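You operate a simulated robot arm through the tools that you are given. There is no shell and no other tool.

Carry out the task below with a simulated robot arm. There is one attempt and no reset: what you move stays moved.

JOB
Take the green pouch from the trough and pump it up into the green band.
Fine: Shut the grid again; vent before the seal lever goes back; the pouch stays at the nozzle. Where these are worked on the way, their far stop is far enough and under half their travel is too little: seal lever, trough grid.

The check looks at the end state, three seconds after you hand in, the way a careful person would. Anything else that was tipped, shoved, dropped, spilled or broken makes it a failure. Lids that push on must go on centred and level and be pressed home; caps that screw on are set level and turned clockwise until they are tight.

ROBOT AND FRAMES
A 6-joint arm with a two-finger gripper, fixed in place. Base frame: the origin is at the foot of the arm, x ahead of it, y to its left, z up; the work surface is at about z = 800. Readings come in mm, degrees, newtons and seconds.
Its first joint turns from -166.0 to 166.0 degrees. Payload 2.45 kg.
The TCP is the grasp point between the finger pads, 20 mm short of the fingertips. In the tool frame z runs along the fingers and y along their closing line. The gripper opens to 140 mm. The gripper's body begins 168 mm behind the TCP.
Orientation is that of the tool frame in the base frame, as a unit quaternion [x, y, z, w]. With the fingers straight down and closing along the base's y, the tool's x points along the base's -x, its y along +y and its z along -z.

CONTROLS
- The arm moves only by the tool jog_arm. Its argument "motion" is a list of rows, each a list of 7 numbers: the turn, a rotation vector about the tool's x, y, z in degrees, then the shift along the tool's x, y, z in cm, then the gripper command, from -1 (fully open) to 1 (shut), values between in proportion. In form: [[wx, wy, wz, dx, dy, dz, jaw], ...]. A call has 1 to 20 rows; each row is the pose to reach, as a shift and turn from the pose commanded when the call began, along the tool's axes at that moment. A row lasts 0.2 s, in which the tool goes at most 50 mm and 8.6 degrees; a call with a longer step from one row to the next is refused whole, and so is a gripper value outside its range. A pose out of reach is approached as far as the arm can. The call stops where the force on the tool passes 90 N (or 10 N more than at its start, if that is more) or the arm is blocked; 0.2 s more then pass. Each finger travels about 45 mm/s and halts on what it meets, pressing with about 36 N; the grip force reading is that of the motor and also rises with nothing between the fingers. The clock runs only during rows and for 0.2 s after the last one: add rows that repeat a pose to give the fingers time. The reply holds the time, the measured pose of the TCP, the force on the tool along the base axes, the opening and the grip force, in the units named above and with some noise, with the torque about the TCP (base axes, N m) and any sound that the robot's microphone picked up.
- Cameras (640 x 400 px; columns grow to the right, rows downward): "scene" is fixed at [400.9, 499.9, 1488.7]; the picture's right is [-0.59, -0.81, 0.00], its down [-0.53, 0.39, -0.75] and it looks along [0.61, -0.45, -0.66] (base axes); focal length 214 px, centre (320, 200). "wrist" rides on the gripper at [78, 11, -209] in the tool frame; the picture's right is [-0.14, 0.99, 0.00], its down [-0.92, -0.13, -0.37] and it looks along [-0.37, -0.05, 0.93] (tool axes); focal length 280 px, centre (320, 200).
- grab_frame(camera): a new picture of that camera. It takes no simulated time.
- point_at(camera, pixels): for up to 12 pixels [column, row] of the newest picture of that camera ("zoom" is the newest enlarged one), the place [x, y, z] in the base frame of the surface seen there, good to about 3 mm. It takes no simulated time.
- inspect(camera, box): a new picture of the part [left, top, right, bottom] of that camera's present view, enlarged. It takes no simulated time.
- close_job(): hands the job in; it is judged then, once.

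Open the gripper and draw the arm clear of the work before you hand the job in, unless the task says otherwise.

The tools are called as a command line: name --pt "numbers of a row" for each row, then --argument value for the rest, lists and objects as JSON in quotes. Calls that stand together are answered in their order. jog_arm: Moves the arm, as the interface text tells. Its arguments: {"type":"object","properties":{"motion":{"type":"array","items":{"type":"array","items":{"type":"number"}}}},"required":["motion"]} The other tools are called the same way: grab_frame (camera) takes a picture; point_at (camera, pixels) gives the place of the surface under pixels of a picture; inspect (camera, box) takes an enlarged picture of a part of a camera's view; close_job () hands the job in.

At the start:

```text
time: 0.0
eef_pos: [572.2, 241.1, 1258.2]
tool_rot: [-0.001, 1.0, 0.0, 0.0]
ft_force: [0.1, 0.2, -0.1]
ft_torque: [-0.04, -0.01, 0.03]
opening: 140.0
grasp_force: 0.0
```

scene: 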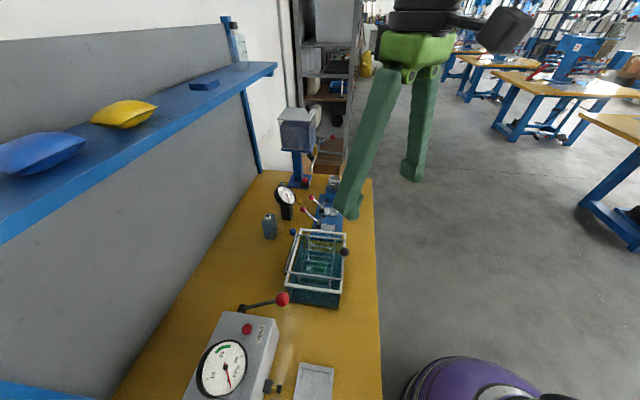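
wrist: 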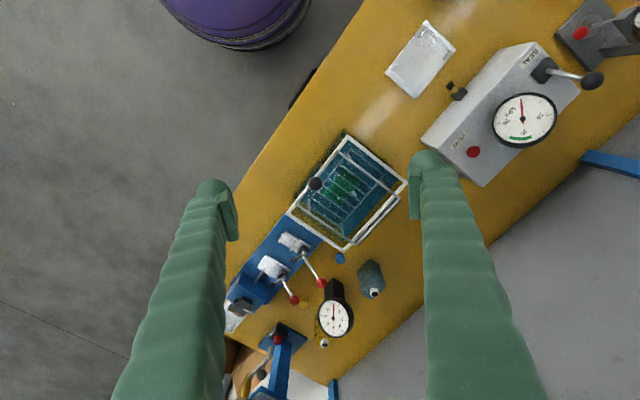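

The wrist view shows the trough with grid around (345,195), a grey pump box with gauge at (520,115), and a lever with a label. I'll enlarge these areas to understand them.

inspect --camera "wrist" --box '[380, 0, 640, 200]'

inspect --camera "wrist" --box '[220, 120, 440, 350]'

inspect --camera "scene" --box '[160, 280, 360, 400]'

inspect --camera "scene" --box '[240, 170, 400, 320]'

```text
2.00 times, centred on (510, 100) of wrist
```

zoom: 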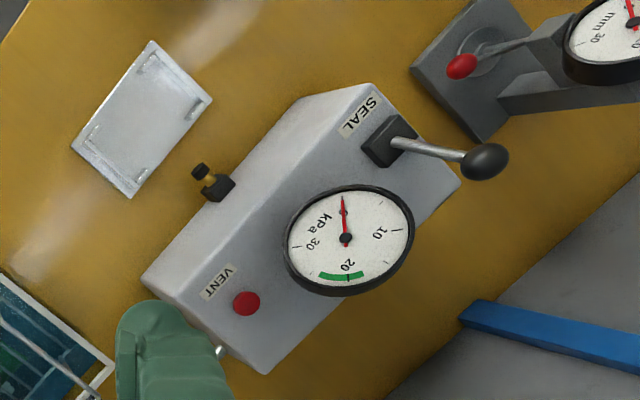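

```text
1.74 times, centred on (330, 235) of wrist
```

zoom: 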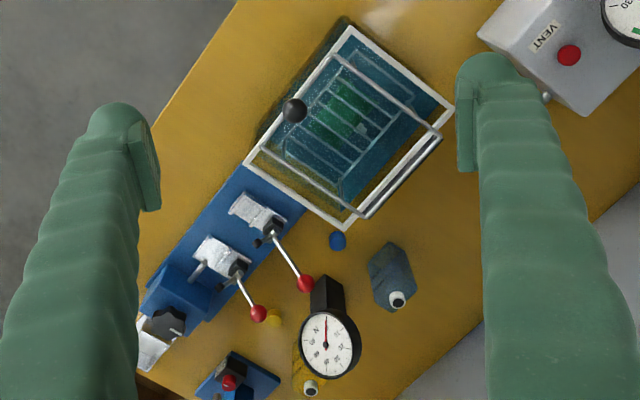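

```text
3.20 times, centred on (260, 340) of scene
```

zoom: 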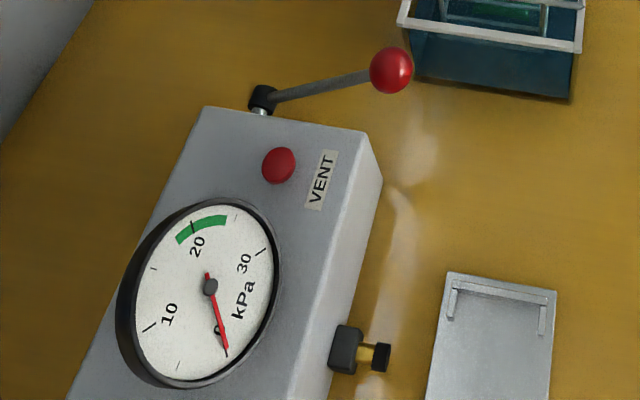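

```text
2.67 times, centred on (320, 245) of scene
```

zoom: 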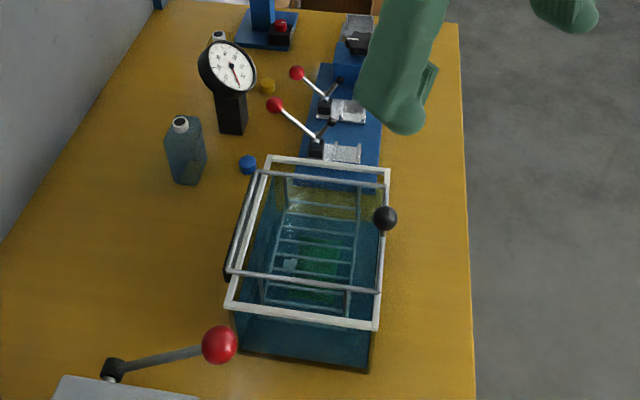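

I'll measure the key features in the wrist view: trough corners, knob, pump box, nozzle, vent, gauge, and seal lever.

grab_frame --camera "wrist"

point_at --camera "wrist" --pixels '[[317, 184], [347, 136], [405, 185], [343, 250], [288, 212], [345, 185], [473, 152], [525, 118], [545, 70], [592, 80], [458, 90], [420, 58]]'

grab_frame --camera "scene"

point_at --camera "scene" --pixels '[[282, 299], [243, 309], [247, 329], [219, 369], [268, 386], [278, 388], [345, 252], [300, 230], [345, 235], [340, 290], [294, 285], [290, 270]]'

```text
taken
```

wrist: 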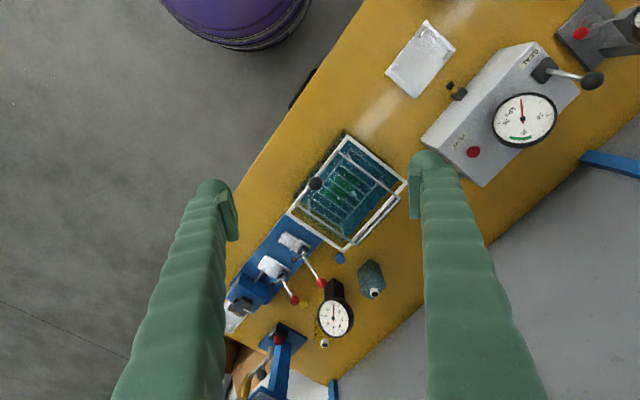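

```text
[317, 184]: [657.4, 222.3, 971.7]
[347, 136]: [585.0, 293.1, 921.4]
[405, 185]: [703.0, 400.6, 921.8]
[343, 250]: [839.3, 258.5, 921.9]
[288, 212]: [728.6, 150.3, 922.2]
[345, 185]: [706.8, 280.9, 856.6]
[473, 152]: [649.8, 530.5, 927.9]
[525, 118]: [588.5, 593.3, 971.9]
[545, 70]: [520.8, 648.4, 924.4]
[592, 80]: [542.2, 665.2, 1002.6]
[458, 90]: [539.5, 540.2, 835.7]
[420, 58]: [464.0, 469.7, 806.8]
```

```text
taken
```

scene: 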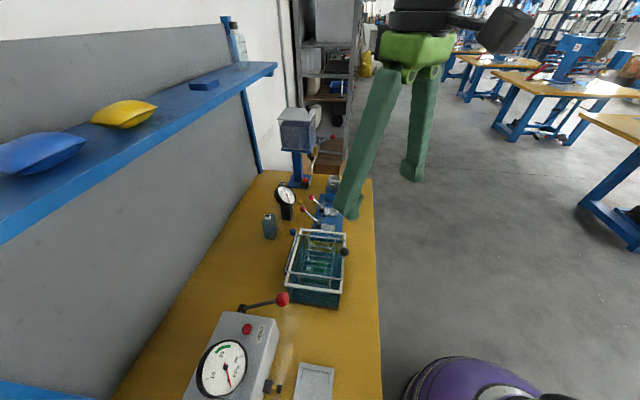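

```text
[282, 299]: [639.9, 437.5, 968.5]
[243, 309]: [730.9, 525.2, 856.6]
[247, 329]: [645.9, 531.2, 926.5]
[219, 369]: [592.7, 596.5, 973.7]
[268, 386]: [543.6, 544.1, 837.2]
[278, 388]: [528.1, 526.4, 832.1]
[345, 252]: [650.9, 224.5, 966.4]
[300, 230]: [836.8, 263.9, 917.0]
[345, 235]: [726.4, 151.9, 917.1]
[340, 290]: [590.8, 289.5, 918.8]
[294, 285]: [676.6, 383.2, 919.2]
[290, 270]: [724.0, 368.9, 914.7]
```

Before moving I need to know where the shelf and other obstacles are. I'll measure shelf edges, pouches on the shelf, and bench edges in the scene view.

point_at --camera "scene" --pixels '[[275, 70], [150, 135], [20, 220], [45, 150], [125, 112], [312, 370], [330, 372], [297, 368], [380, 330], [372, 185], [268, 228], [285, 195]]'

inspect --camera "scene" --box '[270, 215, 360, 315]'

inspect --camera "wrist" --box '[280, 120, 420, 260]'

inspect --camera "wrist" --box '[500, 0, 640, 100]'

```text
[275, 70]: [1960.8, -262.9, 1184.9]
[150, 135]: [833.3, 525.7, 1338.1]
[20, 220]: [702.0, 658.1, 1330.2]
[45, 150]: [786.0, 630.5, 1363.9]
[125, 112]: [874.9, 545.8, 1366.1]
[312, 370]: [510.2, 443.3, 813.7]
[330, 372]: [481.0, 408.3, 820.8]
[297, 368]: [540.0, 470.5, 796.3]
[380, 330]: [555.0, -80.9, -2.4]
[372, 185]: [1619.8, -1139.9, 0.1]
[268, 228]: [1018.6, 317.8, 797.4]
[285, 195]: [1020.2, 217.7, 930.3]
```

```text
4.00 times, centred on (315, 265) of scene
```

zoom: 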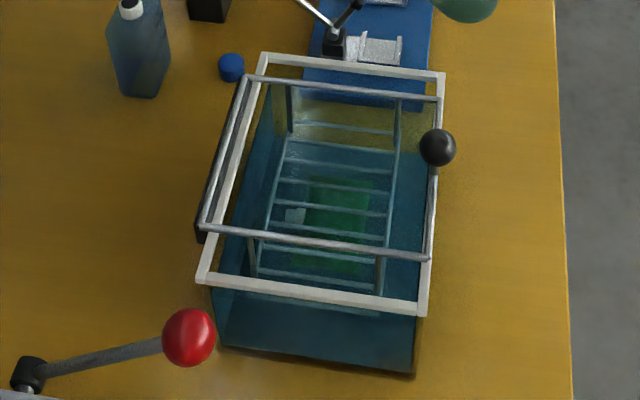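

```text
2.86 times, centred on (350, 190) of wrist
```

zoom: 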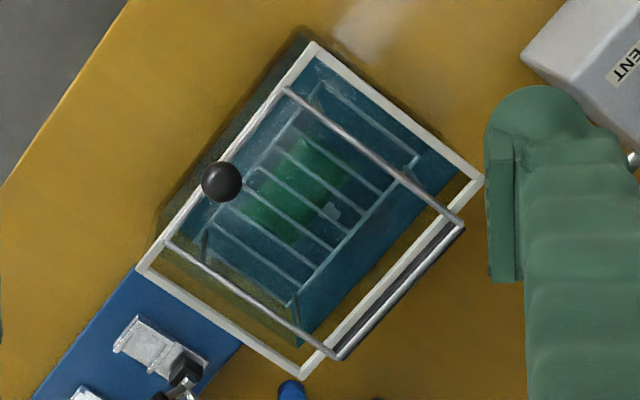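

```text
4.00 times, centred on (570, 50) of wrist
```

zoom: 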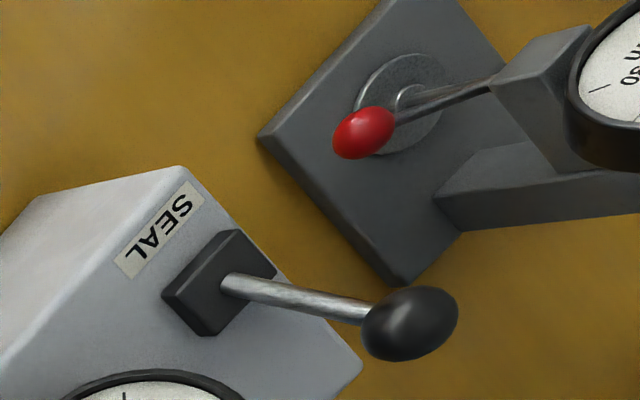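

The grid is a ladder hanging under a U-shaped rod frame with a black knob at front edge (657,222,972), hinged at the rear; everything is at 45° on the bench. I'll turn the tool to align with the bench and move over the trough at a safe height for a closer look.

jog_arm --pt "0 0 -7.5 -1.65 -0.35 2.5 -1" --pt "0 0 -15 -3.3 -0.7 5 -1" --pt "0 0 -22.5 -4.95 -1.05 7.5 -1" --pt "0 0 -30 -6.6 -1.4 10 -1" --pt "0 0 -37.5 -8.25 -1.75 12.5 -1" --pt "0 0 -45 -9.9 -2.1 15 -1" --pt "0 0 -45 -9.9 -2.1 18 -1" --pt "0 0 -45 -9.9 -2.1 18 -1"

grab_frame --camera "wrist"

grab_frame --camera "scene"

```text
time: 1.8
eef_pos: [671.8, 220.7, 1078.5]
tool_rot: [-0.384, 0.923, 0.0, 0.0]
ft_force: [0.6, -0.1, 0.0]
ft_torque: [0.0, -0.03, 0.0]
opening: 140.1
grasp_force: 0.0
```

```text
taken
```

wrist: 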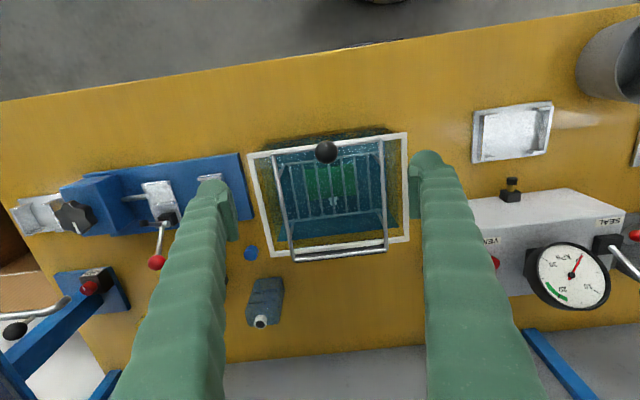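

```text
taken
```

scene: 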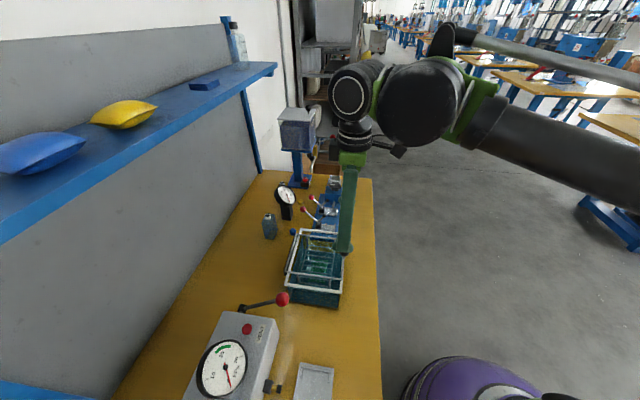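

The wrist now views the trough squarely (245-410, 130-260). I'll enlarge the trough and the tray/nozzle region.

inspect --camera "wrist" --box '[230, 110, 430, 280]'

point_at --camera "wrist" --pixels '[[326, 152], [290, 259], [386, 250], [281, 160], [380, 145], [249, 157], [407, 135], [409, 240], [271, 258], [330, 180], [334, 201], [310, 185]]'

inspect --camera "wrist" --box '[440, 90, 640, 320]'

```text
2.35 times, centred on (330, 195) of wrist
```

zoom: 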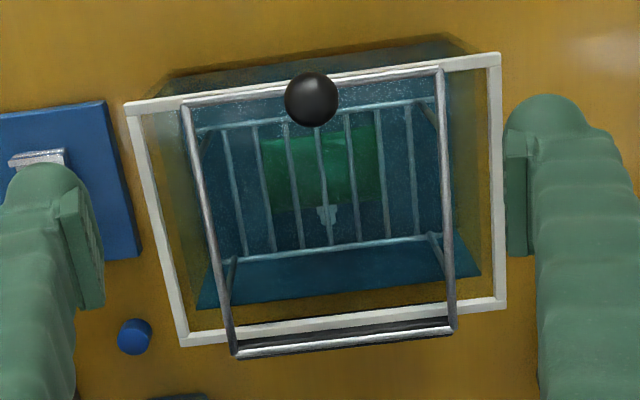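

```text
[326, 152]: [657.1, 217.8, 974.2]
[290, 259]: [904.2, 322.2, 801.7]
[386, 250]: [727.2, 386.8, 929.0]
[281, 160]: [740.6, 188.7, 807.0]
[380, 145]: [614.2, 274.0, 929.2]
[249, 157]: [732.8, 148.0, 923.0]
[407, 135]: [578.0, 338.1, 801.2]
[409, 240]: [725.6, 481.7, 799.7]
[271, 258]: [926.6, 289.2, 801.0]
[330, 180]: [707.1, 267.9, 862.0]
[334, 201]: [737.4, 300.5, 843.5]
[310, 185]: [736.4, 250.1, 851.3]
```

```text
1.74 times, centred on (540, 205) of wrist
```

zoom: 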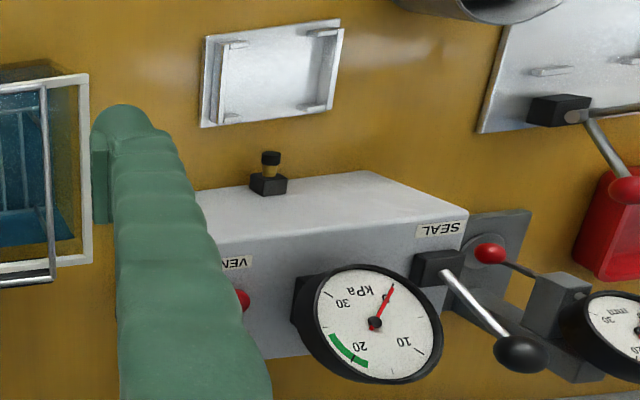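

The pouch lies under the grid with its pale spout toward the rear (+u, the wall side). The nozzle points toward the robot above a corner-guided tray. I'll move over to view the tray and nozzle from closer.

jog_arm --pt "0 0 0 0.9 4.6 0 -1" --pt "0 0 0 1.8 9.2 0 -1" --pt "0 0 0 2.8 13.8 0 -1" --pt "0 0 0 3.8 18.4 0 -1" --pt "0 0 0 4.8 23 0 -1" --pt "0 0 0 5.9 27.5 0 -1" --pt "0 0 0 7.1 31.9 0 -1" --pt "0 0 0 7.1 31.9 4.5 -1" --pt "0 0 0 7.1 31.9 7.8 -1" --pt "0 0 0 7.1 31.9 7.8 -1"

grab_frame --camera "wrist"

grab_frame --camera "scene"

```text
time: 4.0
eef_pos: [396.3, 394.8, 1000.4]
tool_rot: [-0.384, 0.923, 0.001, 0.001]
ft_force: [-0.6, -0.3, -0.4]
ft_torque: [-0.02, -0.04, 0.01]
opening: 140.0
grasp_force: 0.1
```

```text
taken
```

wrist: 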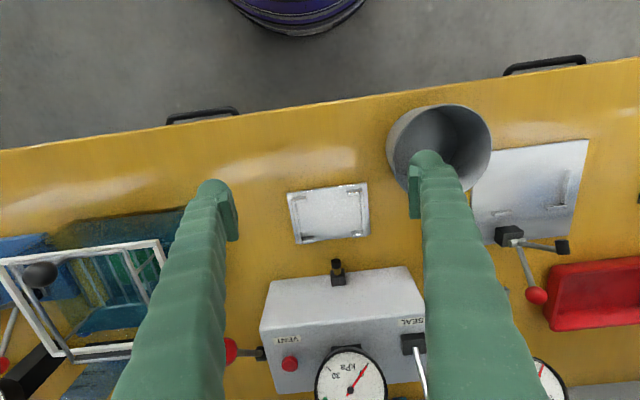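

```text
taken
```

scene: 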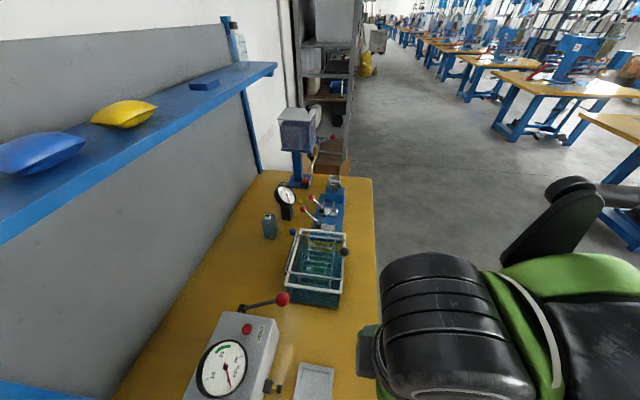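

Now I see the tray at (330,213), nozzle at (338,272), and a grey open cylinder at (440,150). I'll measure these.

point_at --camera "wrist" --pixels '[[290, 195], [366, 184], [370, 234], [302, 242], [330, 213], [300, 193], [336, 264], [338, 278], [290, 363], [440, 105], [490, 150], [385, 140]]'

inspect --camera "wrist" --box '[250, 170, 420, 300]'

inspect --camera "wrist" --box '[220, 300, 440, 400]'

```text
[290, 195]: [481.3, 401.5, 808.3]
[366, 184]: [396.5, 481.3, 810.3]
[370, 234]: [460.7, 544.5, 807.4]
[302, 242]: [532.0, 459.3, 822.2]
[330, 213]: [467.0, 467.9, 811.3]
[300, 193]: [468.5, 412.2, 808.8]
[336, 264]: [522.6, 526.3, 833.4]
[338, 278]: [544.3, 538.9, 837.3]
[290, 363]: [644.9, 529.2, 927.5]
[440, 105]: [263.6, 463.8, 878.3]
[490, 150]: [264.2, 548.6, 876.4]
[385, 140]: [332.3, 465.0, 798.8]
```

```text
3.08 times, centred on (335, 235) of wrist
```

zoom: 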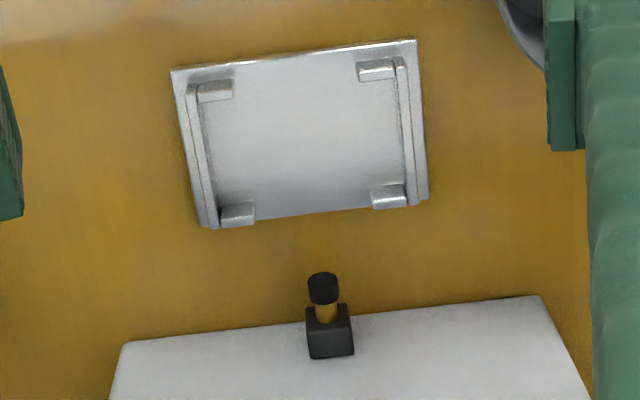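

```text
2.91 times, centred on (330, 350) of wrist
```

zoom: 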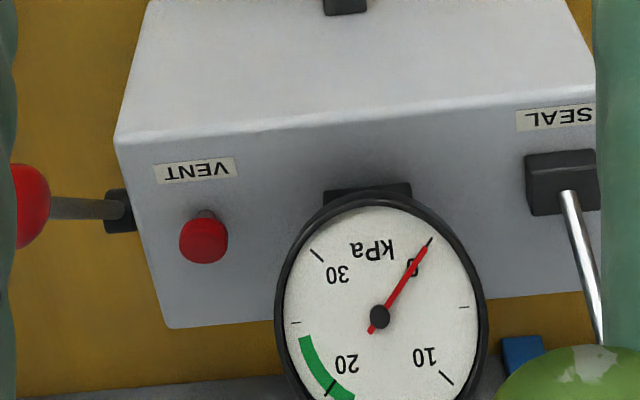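

The tray spans u 622–710 / v ±58 (bench axes) right in front of the nozzle tip (525,527,833). Next I'll go back above the grid knob (659,220,959), keeping high on the way, and narrow the fingers.

jog_arm --pt "0 0 0 0 0 -5 -1" --pt "0 0 0 -0.9 -4.5 -6 -0.6" --pt "0 0 0 -1.8 -9 -6 -0.2" --pt "0 0 0 -2.7 -13.5 -6 0.1" --pt "0 0 0 -3.6 -18 -6 0.1" --pt "0 0 0 -4.5 -22.5 -6 0.1" --pt "0 0 0 -5.4 -27 -6 0.1" --pt "0 0 0 -6.1 -30.9 -6 0.1" --pt "0 0 0 -6.1 -30.9 -6 0.1"

grab_frame --camera "wrist"

```text
time: 6.0
eef_pos: [658.8, 220.1, 1059.9]
tool_rot: [-0.383, 0.924, -0.001, 0.0]
ft_force: [-0.3, -0.2, -0.4]
ft_torque: [0.01, 0.0, 0.02]
opening: 62.8
grasp_force: 0.1
```

```text
taken
```

wrist: 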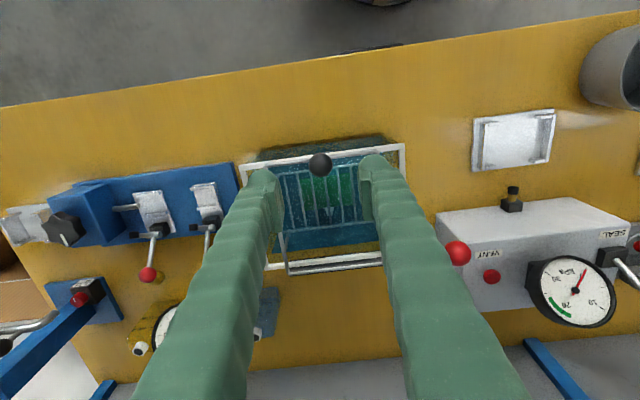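

The ball knob sits at (320,165), exactly where the TCP axis should project. I descend to z≈965 with the fingers on either side of the knob.

jog_arm --pt "0 0 0 0 0 4 0.1" --pt "0 0 0 0 0 7 0.1" --pt "0 0 0 0 0 9.4 0.1" --pt "0 0 0 0 0 9.4 0.1"

grab_frame --camera "wrist"

inspect --camera "scene" --box '[270, 190, 390, 310]'

```text
time: 7.0
eef_pos: [659.4, 219.4, 966.0]
tool_rot: [-0.383, 0.924, 0.0, 0.001]
ft_force: [0.2, -0.6, -0.1]
ft_torque: [-0.03, -0.02, 0.03]
opening: 63.0
grasp_force: 0.0
```

```text
taken
```

wrist: 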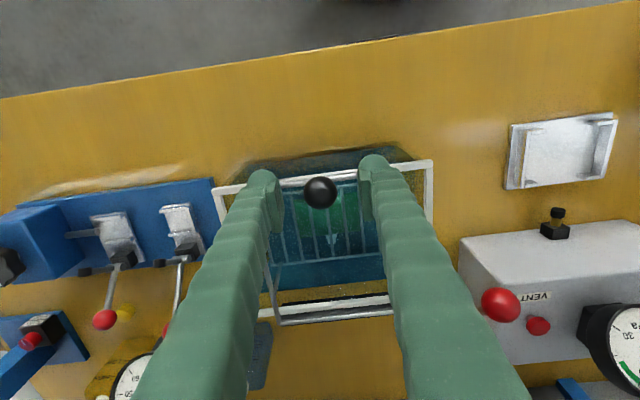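

```text
3.33 times, centred on (330, 250) of scene
```

zoom: 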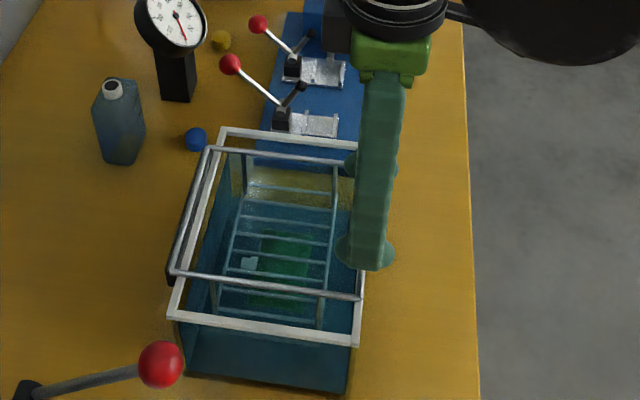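

The knob lies between the fingers at (320,190). I close on it, giving the fingers time.

jog_arm --pt "0 0 0 0 0 0 0.5" --pt "0 0 0 0 0 0 1" --pt "0 0 0 0 0 0 1" --pt "0 0 0 0 0 0 1" --pt "0 0 0 0 0 0 1"

grab_frame --camera "wrist"

```text
time: 8.2
eef_pos: [660.2, 220.8, 966.1]
tool_rot: [-0.383, 0.924, 0.001, -0.001]
ft_force: [-2.8, 1.9, -2.4]
ft_torque: [-0.05, 0.03, 0.0]
opening: 25.9
grasp_force: 45.0
```

```text
taken
```

wrist: 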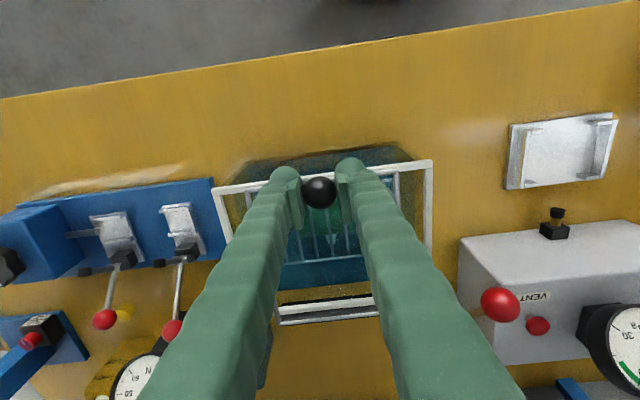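

Grip holds at 25.9 mm, 45 N. I lift the knob along the first 20° of the hinge arc (hinge assumed at the rear rod) and check forces.

jog_arm --pt "0 0 0 -0.36 0 -1.46 1" --pt "0 0 0 -0.85 0 -2.88 1" --pt "0 0 0 -1.45 0 -4.25 1" --pt "0 0 0 -2.18 0 -5.56 1" --pt "0 0 0 -2.18 0 -5.56 1"

grab_frame --camera "wrist"

inspect --camera "scene" --box '[270, 170, 390, 310]'

```text
time: 9.4
eef_pos: [674.8, 235.8, 1020.9]
tool_rot: [-0.383, 0.924, 0.0, 0.0]
ft_force: [6.1, -0.9, -11.1]
ft_torque: [-0.49, 0.46, -0.05]
opening: 23.6
grasp_force: 44.6
```

```text
taken
```

wrist: 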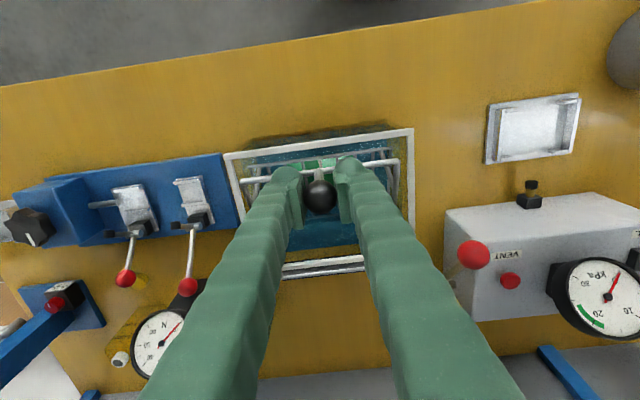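

```text
2.86 times, centred on (330, 240) of scene
```

zoom: 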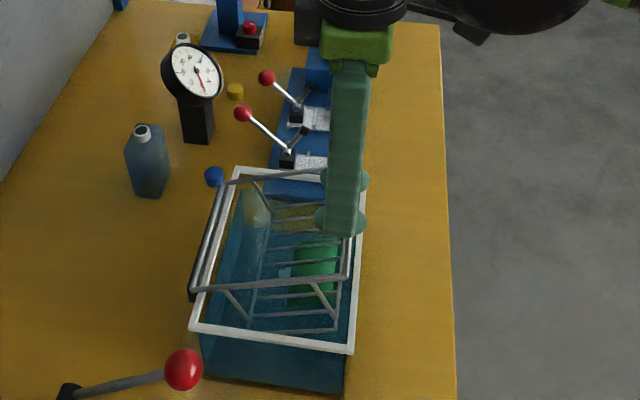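

The grid is swinging up nicely with small force (~11 N). I check where the ball sits relative to the pads before going on.

inspect --camera "wrist" --box '[260, 140, 400, 260]'

point_at --camera "wrist" --pixels '[[320, 192], [320, 200], [245, 181], [395, 163], [320, 268]]'

```text
3.33 times, centred on (330, 200) of wrist
```

zoom: 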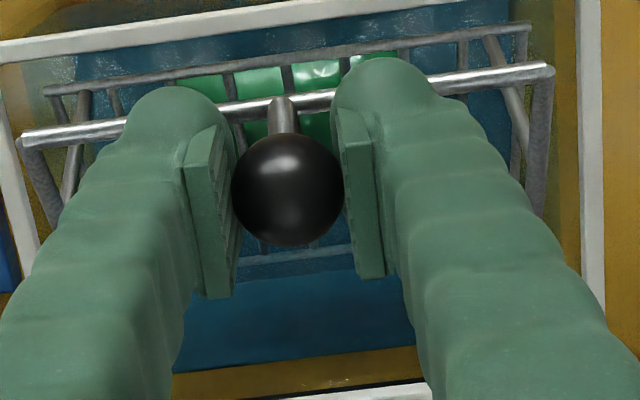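

```text
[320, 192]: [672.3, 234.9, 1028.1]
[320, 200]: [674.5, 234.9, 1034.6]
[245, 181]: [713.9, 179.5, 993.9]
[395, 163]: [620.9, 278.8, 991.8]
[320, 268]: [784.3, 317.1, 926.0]
```

The ball (center ≈ z 1021) is centred in the pads. I continue the arc up to about 83°.

jog_arm --pt "0 0 0 -1.27 0 -1.68 1" --pt "0 0 0 -2.75 0 -3.2 1" --pt "0 0 0 -4.39 0 -4.52 1" --pt "0 0 0 -6.19 0 -5.63 1" --pt "0 0 0 -8.11 0 -6.52 1" --pt "0 0 0 -10.12 0 -7.16 1" --pt "0 0 0 -12.19 0 -7.56 1" --pt "0 0 0 -12.19 0 -7.56 1"

grab_frame --camera "scene"

grab_frame --camera "wrist"

```text
time: 11.2
eef_pos: [759.6, 321.7, 1096.3]
tool_rot: [-0.383, 0.924, 0.0, 0.0]
ft_force: [3.9, -10.1, -39.3]
ft_torque: [-0.88, 0.79, -0.09]
opening: 24.8
grasp_force: 45.2
```

```text
taken
```

scene: 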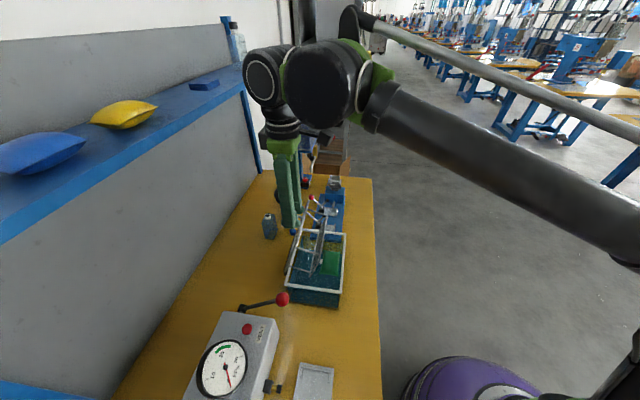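

```text
taken
```

wrist: 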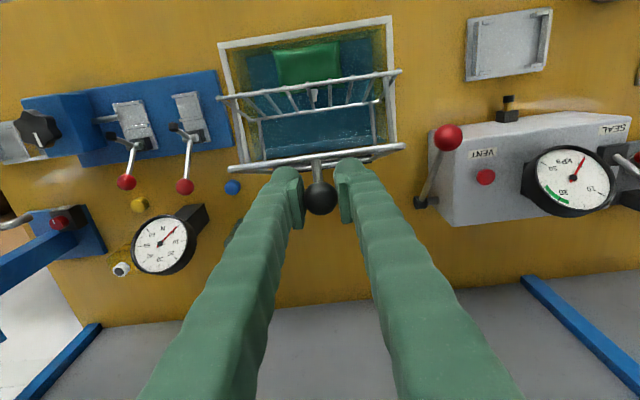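

Force −39 N indicates my radius is ~4 mm too big; I correct (hinge ≈ u 781, z 923, R 170) and continue just past vertical.

jog_arm --pt "0 0 0 -0.5 0 0.35 1" --pt "0 0 0 -1.05 0 0.35 1" --pt "0 0 0 -2.0 0 0.35 1" --pt "0 0 0 -3.1 0 0.4 1" --pt "0 0 0 -4.1 0 0.55 1" --pt "0 0 0 -5.2 0 0.75 1" --pt "0 0 0 -5.2 0 0.75 1"

grab_frame --camera "scene"

grab_frame --camera "wrist"

```text
time: 12.8
eef_pos: [795.8, 358.0, 1090.1]
tool_rot: [-0.383, 0.924, 0.0, 0.001]
ft_force: [5.9, -12.6, 9.4]
ft_torque: [-0.64, 0.59, -0.06]
opening: 23.4
grasp_force: 45.3
```

```text
taken
```

scene: 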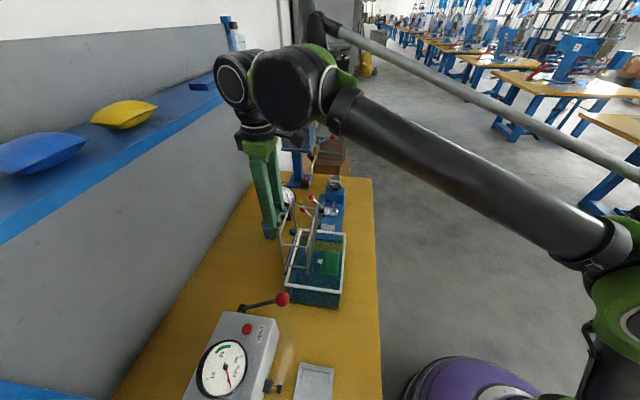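

```text
taken
```

wrist: 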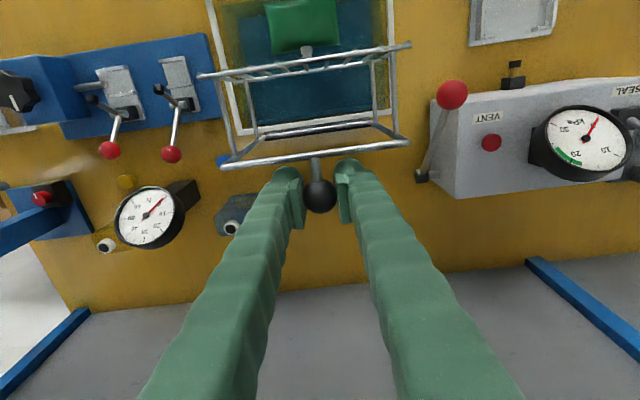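

Frame is now about vertical. I check clearance of the wrist housing to the shelf before going further.

point_at --camera "scene" --pixels '[[233, 85], [255, 130], [245, 115], [222, 80], [272, 90], [232, 95]]'

inspect --camera "scene" --box '[200, 40, 360, 320]'

```text
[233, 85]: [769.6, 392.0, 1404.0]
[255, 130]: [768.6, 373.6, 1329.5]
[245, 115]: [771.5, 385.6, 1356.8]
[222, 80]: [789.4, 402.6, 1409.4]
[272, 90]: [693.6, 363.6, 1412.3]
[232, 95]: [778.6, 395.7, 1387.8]
```

```text
1.43 times, centred on (280, 180) of scene
```

zoom: 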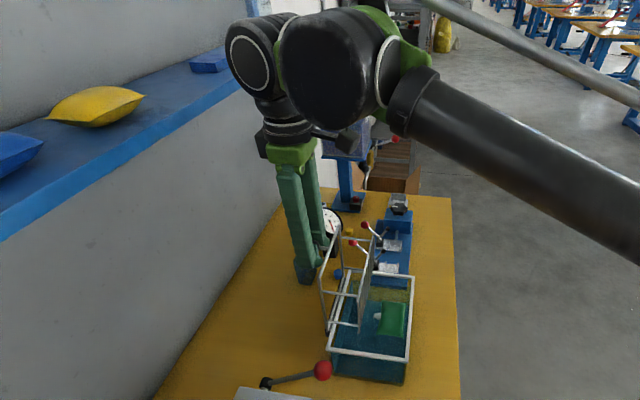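

There's ~110 mm between wrist housing and shelf edge, enough. I continue the arc in small steps looking for the stop.

jog_arm --pt "0 0 0 -1.0 0 0.2 1" --pt "0 0 0 -2.0 0 0.55 1" --pt "0 0 0 -3.0 0 0.95 1" --pt "0 0 0 -3.9 0 1.4 1" --pt "0 0 0 -3.9 0 1.4 1"

inspect --camera "scene" --box '[200, 40, 360, 320]'

grab_frame --camera "wrist"

```text
time: 14.0
eef_pos: [822.8, 385.1, 1076.5]
tool_rot: [-0.383, 0.924, -0.001, 0.0]
ft_force: [14.5, -13.6, 13.9]
ft_torque: [-0.56, 0.63, 0.04]
opening: 23.5
grasp_force: 45.6
```

```text
1.43 times, centred on (280, 180) of scene
```

zoom: 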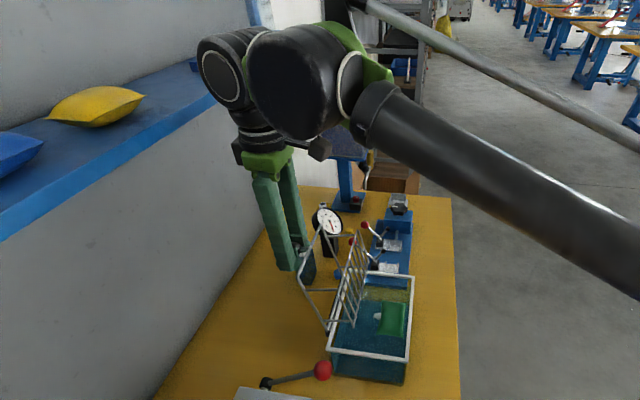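

```text
taken
```

wrist: 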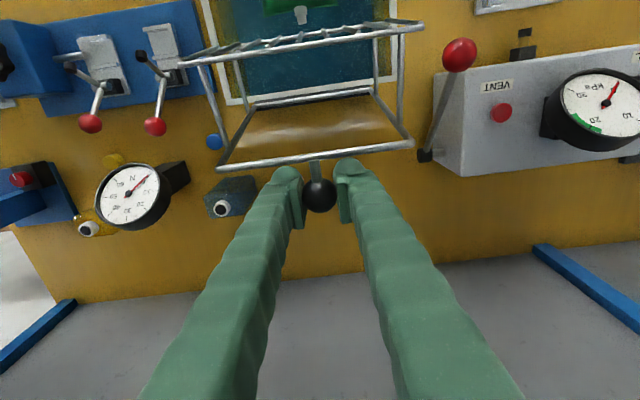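

No stop yet at ~104° of opening. To keep the wrist away from the shelf, I tilt the tool 12° (body leaning toward the robot) while continuing the arc in small steps.

jog_arm --pt "0 -4 0 -0.3 0.05 0.1 1" --pt "0 -8 0 -0.8 0.1 0.35 1" --pt "0 -12 0 -1.3 0.1 0.65 1" --pt "0 -12 0 -1.8 0.1 1.0 1" --pt "0 -12 0 -2.3 0.1 1.35 1" --pt "0 -12 0 -2.3 0.1 1.35 1"

inspect --camera "scene" --box '[200, 40, 360, 320]'

grab_frame --camera "wrist"

```text
time: 15.4
eef_pos: [839.1, 401.1, 1062.9]
tool_rot: [-0.381, 0.919, 0.04, 0.097]
ft_force: [19.2, -21.9, 8.2]
ft_torque: [-0.61, 0.88, 0.12]
opening: 23.2
grasp_force: 44.7
```

```text
1.43 times, centred on (280, 180) of scene
```

zoom: 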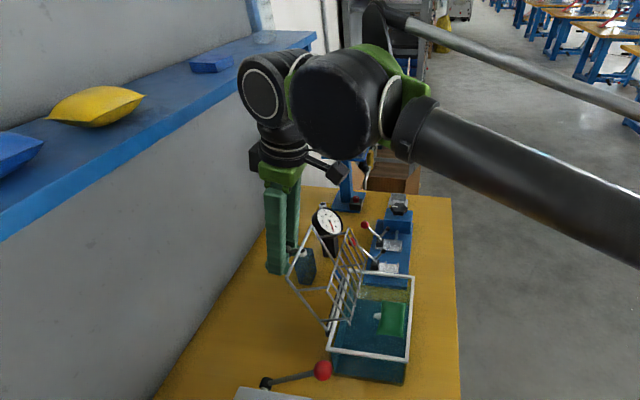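

```text
taken
```

wrist: 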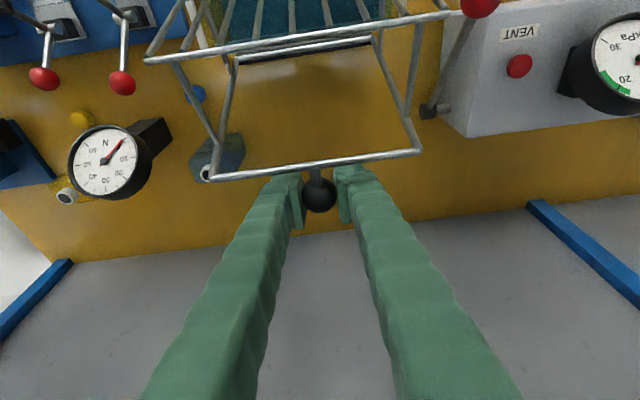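

Side force 29 N came from a small v-offset; I shift 2–3 mm to +v while continuing the arc gently.

jog_arm --pt "0 0 0 0 -0.15 0 1" --pt "0 0 0 -0.25 -0.3 0.55 1" --pt "0 0 0 -0.5 -0.3 1.1 1" --pt "0 0 0 -0.8 -0.3 1.55 1" --pt "0 0 0 -0.8 -0.3 1.55 1"

inspect --camera "scene" --box '[200, 40, 360, 320]'

grab_frame --camera "wrist"

```text
time: 16.6
eef_pos: [848.7, 410.4, 1048.2]
tool_rot: [-0.381, 0.918, 0.041, 0.098]
ft_force: [15.4, 0.2, 16.5]
ft_torque: [-0.38, 0.51, 0.08]
opening: 23.4
grasp_force: 44.9
```

```text
1.43 times, centred on (280, 180) of scene
```

zoom: 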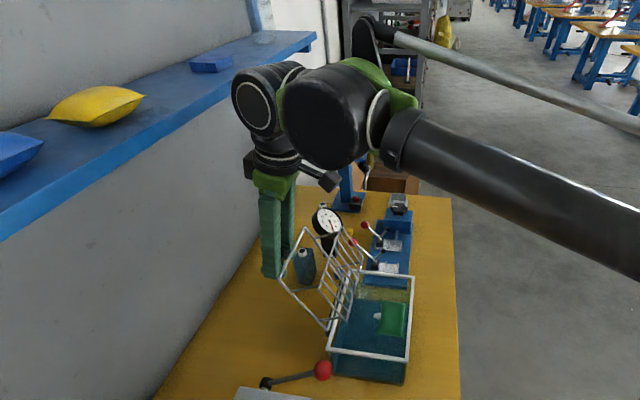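

```text
taken
```

wrist: 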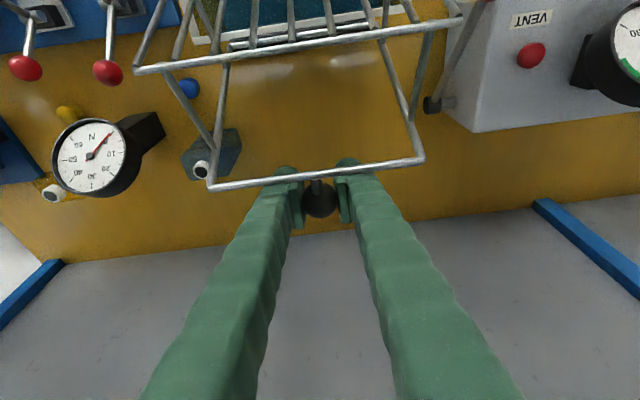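

No stop yet (≈120° open, gravity now about balanced and slightly favouring open). I continue a little further, easing the tilt to keep the frame's front rod off the fingers.

jog_arm --pt "0 1.5 0 -0.35 -0.05 0.3 1" --pt "0 3 0 -0.7 -0.05 0.65 1" --pt "0 4 0 -1.05 -0.05 1.0 1" --pt "0 4 0 -1.05 -0.05 1.0 1"

grab_frame --camera "scene"

inspect --camera "wrist" --box '[140, 60, 460, 260]'

```text
time: 17.6
eef_pos: [856.0, 417.9, 1041.8]
tool_rot: [-0.382, 0.922, 0.026, 0.064]
ft_force: [-29.0, -11.5, -20.3]
ft_torque: [0.05, -0.25, 0.0]
opening: 23.2
grasp_force: 44.7
```

```text
taken
```

scene: 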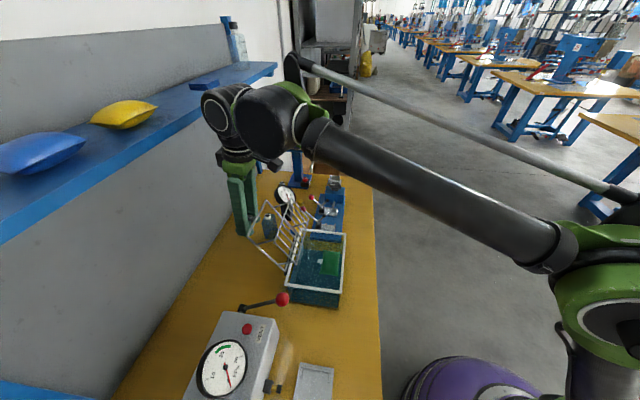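

```text
2.00 times, centred on (300, 160) of wrist
```

zoom: 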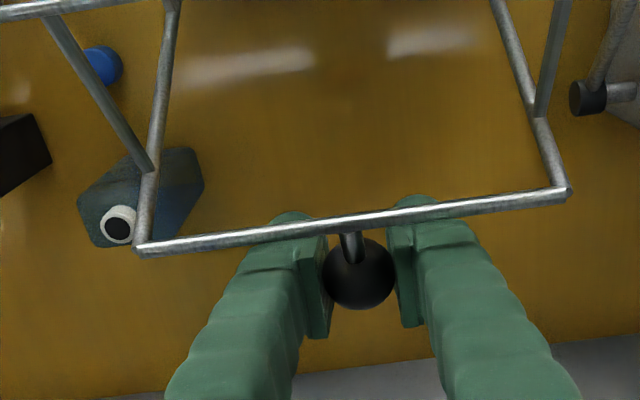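

There is now some resistance that may be the stop. I probe ~4 mm further along the arc with radial correction to see whether tangential force rises sharply.

jog_arm --pt "0 0 0 -0.07 0.05 0.2 1" --pt "0 0 0 -0.13 0.05 0.41 1" --pt "0 0 0 -0.13 0.05 0.41 1"

```text
time: 18.4
eef_pos: [857.8, 417.6, 1039.2]
tool_rot: [-0.382, 0.922, 0.027, 0.065]
ft_force: [-8.7, -1.2, 34.9]
ft_torque: [-0.01, -0.04, -0.01]
opening: 23.2
grasp_force: 44.8
```

Tangential force jumped to ~30 N: the grid is at its far stop, past balance. I release, shift slightly away from the front rod, and retreat up along the tool axis.

jog_arm --pt "0 0 0 0.1 0 -0.2 0.6" --pt "0 0 0 0.1 0 -0.2 0.3" --pt "0 0 0 0.1 0 -0.2 0.1" --pt "0 0 0 0.1 0 -0.2 0.1" --pt "0 0 0 -0.5 0 -0.2 0.1" --pt "0 0 0 -0.5 0 -0.2 0.1"

inspect --camera "wrist" --box '[140, 60, 460, 260]'

inspect --camera "scene" --box '[200, 60, 400, 320]'

```text
time: 19.8
eef_pos: [861.8, 422.3, 1039.5]
tool_rot: [-0.382, 0.922, 0.027, 0.064]
ft_force: [0.2, 0.4, 0.2]
ft_torque: [0.02, 0.04, 0.0]
opening: 62.8
grasp_force: 0.1
```

```text
2.00 times, centred on (300, 160) of wrist
```

zoom: 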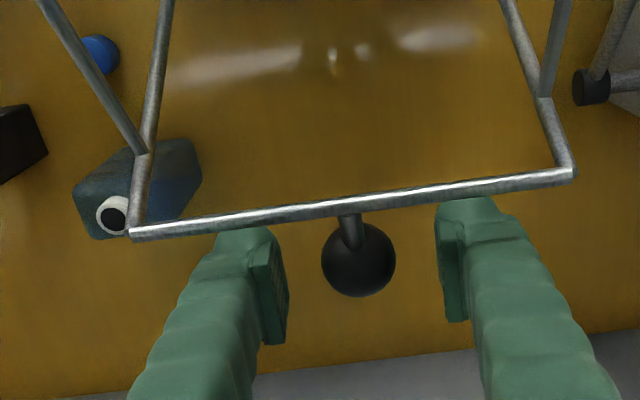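

```text
1.54 times, centred on (300, 190) of scene
```

zoom: 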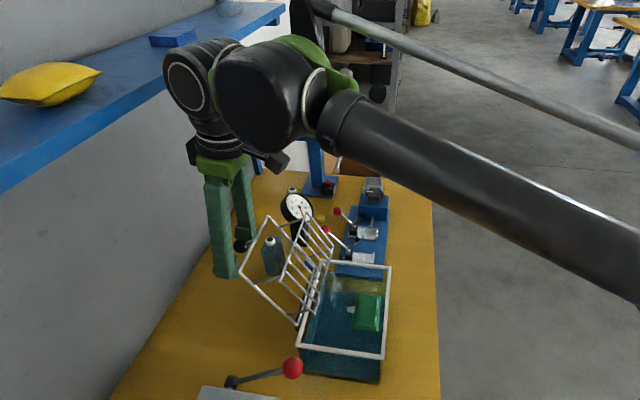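

Grid rests open by itself and forces are zero. I retreat upward and move back in front of the trough to look at the pouch.

jog_arm --pt "0 0 0 0 0 -4 0.1" --pt "0 0 0 0 0 -8 0.1" --pt "0 0 0 0 0 -12 0.1" --pt "0 0 0 2 0 -13.4 0" --pt "0 2 0 6.5 0 -13.9 -0.2" --pt "0 4 0 11 0 -14.5 -0.4" --pt "0 6 0 15.5 0 -15 -0.6" --pt "0 8 0 20 0 -15.6 -1" --pt "0 8 0 24.5 0 -16.2 -1" --pt "0 8 0 28.9 0 -17 -1" --pt "0 8 0 28.9 0 -17 -1"

grab_frame --camera "wrist"

grab_frame --camera "scene"

```text
time: 22.2
eef_pos: [641.1, 204.3, 1166.9]
tool_rot: [-0.382, 0.924, -0.001, 0.001]
ft_force: [0.4, -0.3, 0.7]
ft_torque: [-0.02, -0.01, 0.01]
opening: 140.0
grasp_force: 0.1
```

```text
taken
```

wrist: 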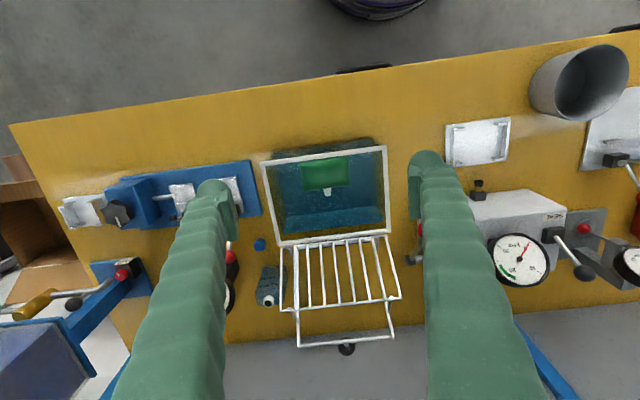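

```text
taken
```

scene: 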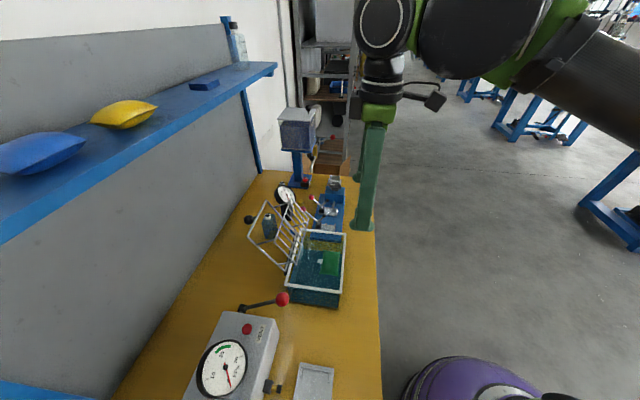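

The grid is open behind the trough. I zoom in on the green pouch at (325,175) and measure it.

inspect --camera "wrist" --box '[250, 130, 410, 250]'

point_at --camera "wrist" --pixels '[[300, 164], [348, 158], [348, 184], [303, 190], [325, 174], [326, 192], [305, 175], [345, 170], [325, 161], [326, 210], [280, 200], [290, 170]]'

inspect --camera "scene" --box '[280, 220, 360, 310]'

point_at --camera "scene" --pixels '[[331, 262], [322, 265], [338, 253], [338, 274], [323, 255], [323, 273], [318, 262], [330, 275]]'

```text
3.33 times, centred on (330, 190) of wrist
```

zoom: 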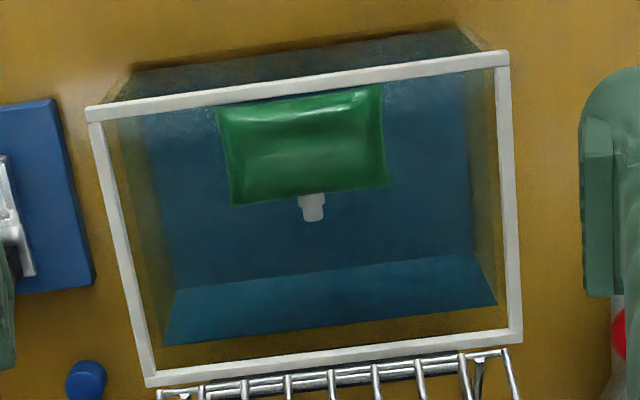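

```text
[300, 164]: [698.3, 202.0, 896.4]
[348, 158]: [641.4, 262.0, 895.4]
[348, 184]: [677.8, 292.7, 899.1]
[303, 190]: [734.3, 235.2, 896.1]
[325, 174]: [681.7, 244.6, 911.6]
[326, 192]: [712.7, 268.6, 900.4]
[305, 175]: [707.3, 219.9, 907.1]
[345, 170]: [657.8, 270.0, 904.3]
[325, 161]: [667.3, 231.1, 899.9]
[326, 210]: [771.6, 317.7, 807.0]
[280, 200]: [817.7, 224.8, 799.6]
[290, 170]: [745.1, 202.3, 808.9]
```

```text
4.44 times, centred on (320, 265) of scene
```

zoom: 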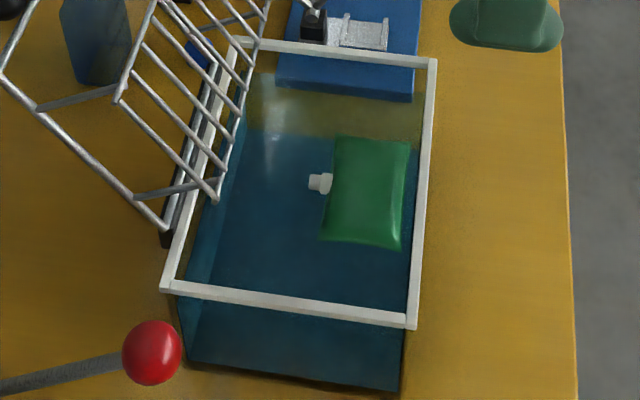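

```text
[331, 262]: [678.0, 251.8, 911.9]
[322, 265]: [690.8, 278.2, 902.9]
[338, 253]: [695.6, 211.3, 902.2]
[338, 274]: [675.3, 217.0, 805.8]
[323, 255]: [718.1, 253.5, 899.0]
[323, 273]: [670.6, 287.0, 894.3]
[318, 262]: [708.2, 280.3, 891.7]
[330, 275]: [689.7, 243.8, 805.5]
```

With the grid up, the pouch has floated to the water surface: body u 637–686, v 269–352, midplane z≈895, spout toward +u. I move above it with open fingers straddling its ends (along v) and stop above the rim.

jog_arm --pt "0 0 0 -1.6 -0.05 4.5 -1" --pt "0 0 0 -3.2 -0.1 9 -1" --pt "0 0 0 -4.8 -0.15 13.5 -1" --pt "0 0 0 -6.37 -0.22 17.5 -1" --pt "0 0 0 -6.37 -0.22 19.5 -1" --pt "0 0 0 -6.37 -0.22 19.5 -1"

grab_frame --camera "wrist"

inspect --camera "wrist" --box '[210, 120, 430, 260]'

grab_frame --camera "scene"

```text
time: 23.6
eef_pos: [688.6, 247.9, 973.2]
tool_rot: [-0.383, 0.924, 0.001, 0.0]
ft_force: [-0.6, 0.0, 0.2]
ft_torque: [-0.03, 0.03, -0.01]
opening: 140.2
grasp_force: 0.0
```

```text
taken
```

wrist: 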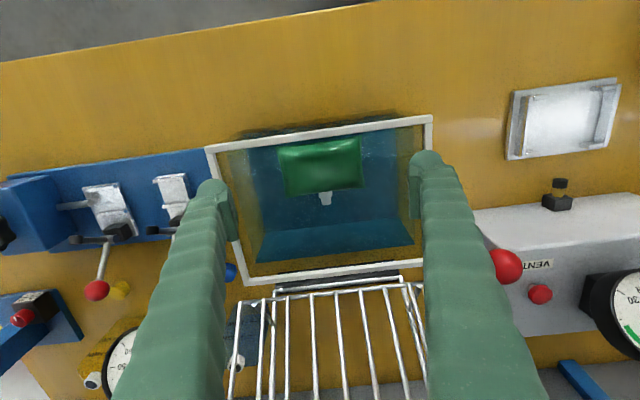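

```text
2.86 times, centred on (320, 190) of wrist
```

zoom: 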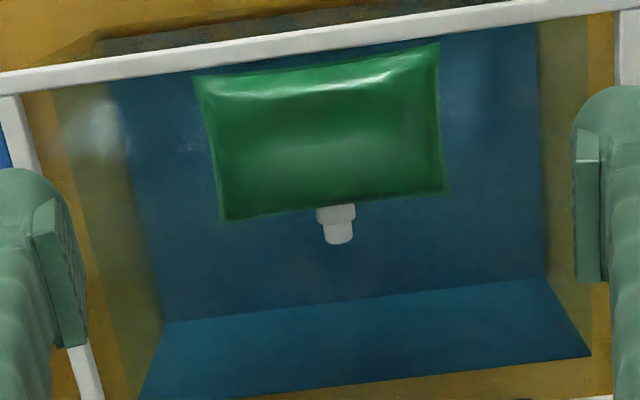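

```text
taken
```

scene: 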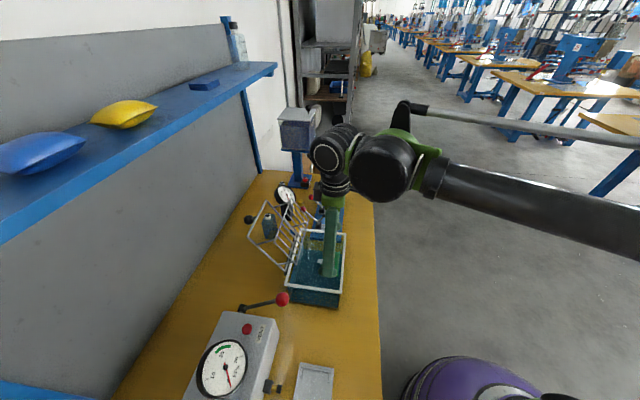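

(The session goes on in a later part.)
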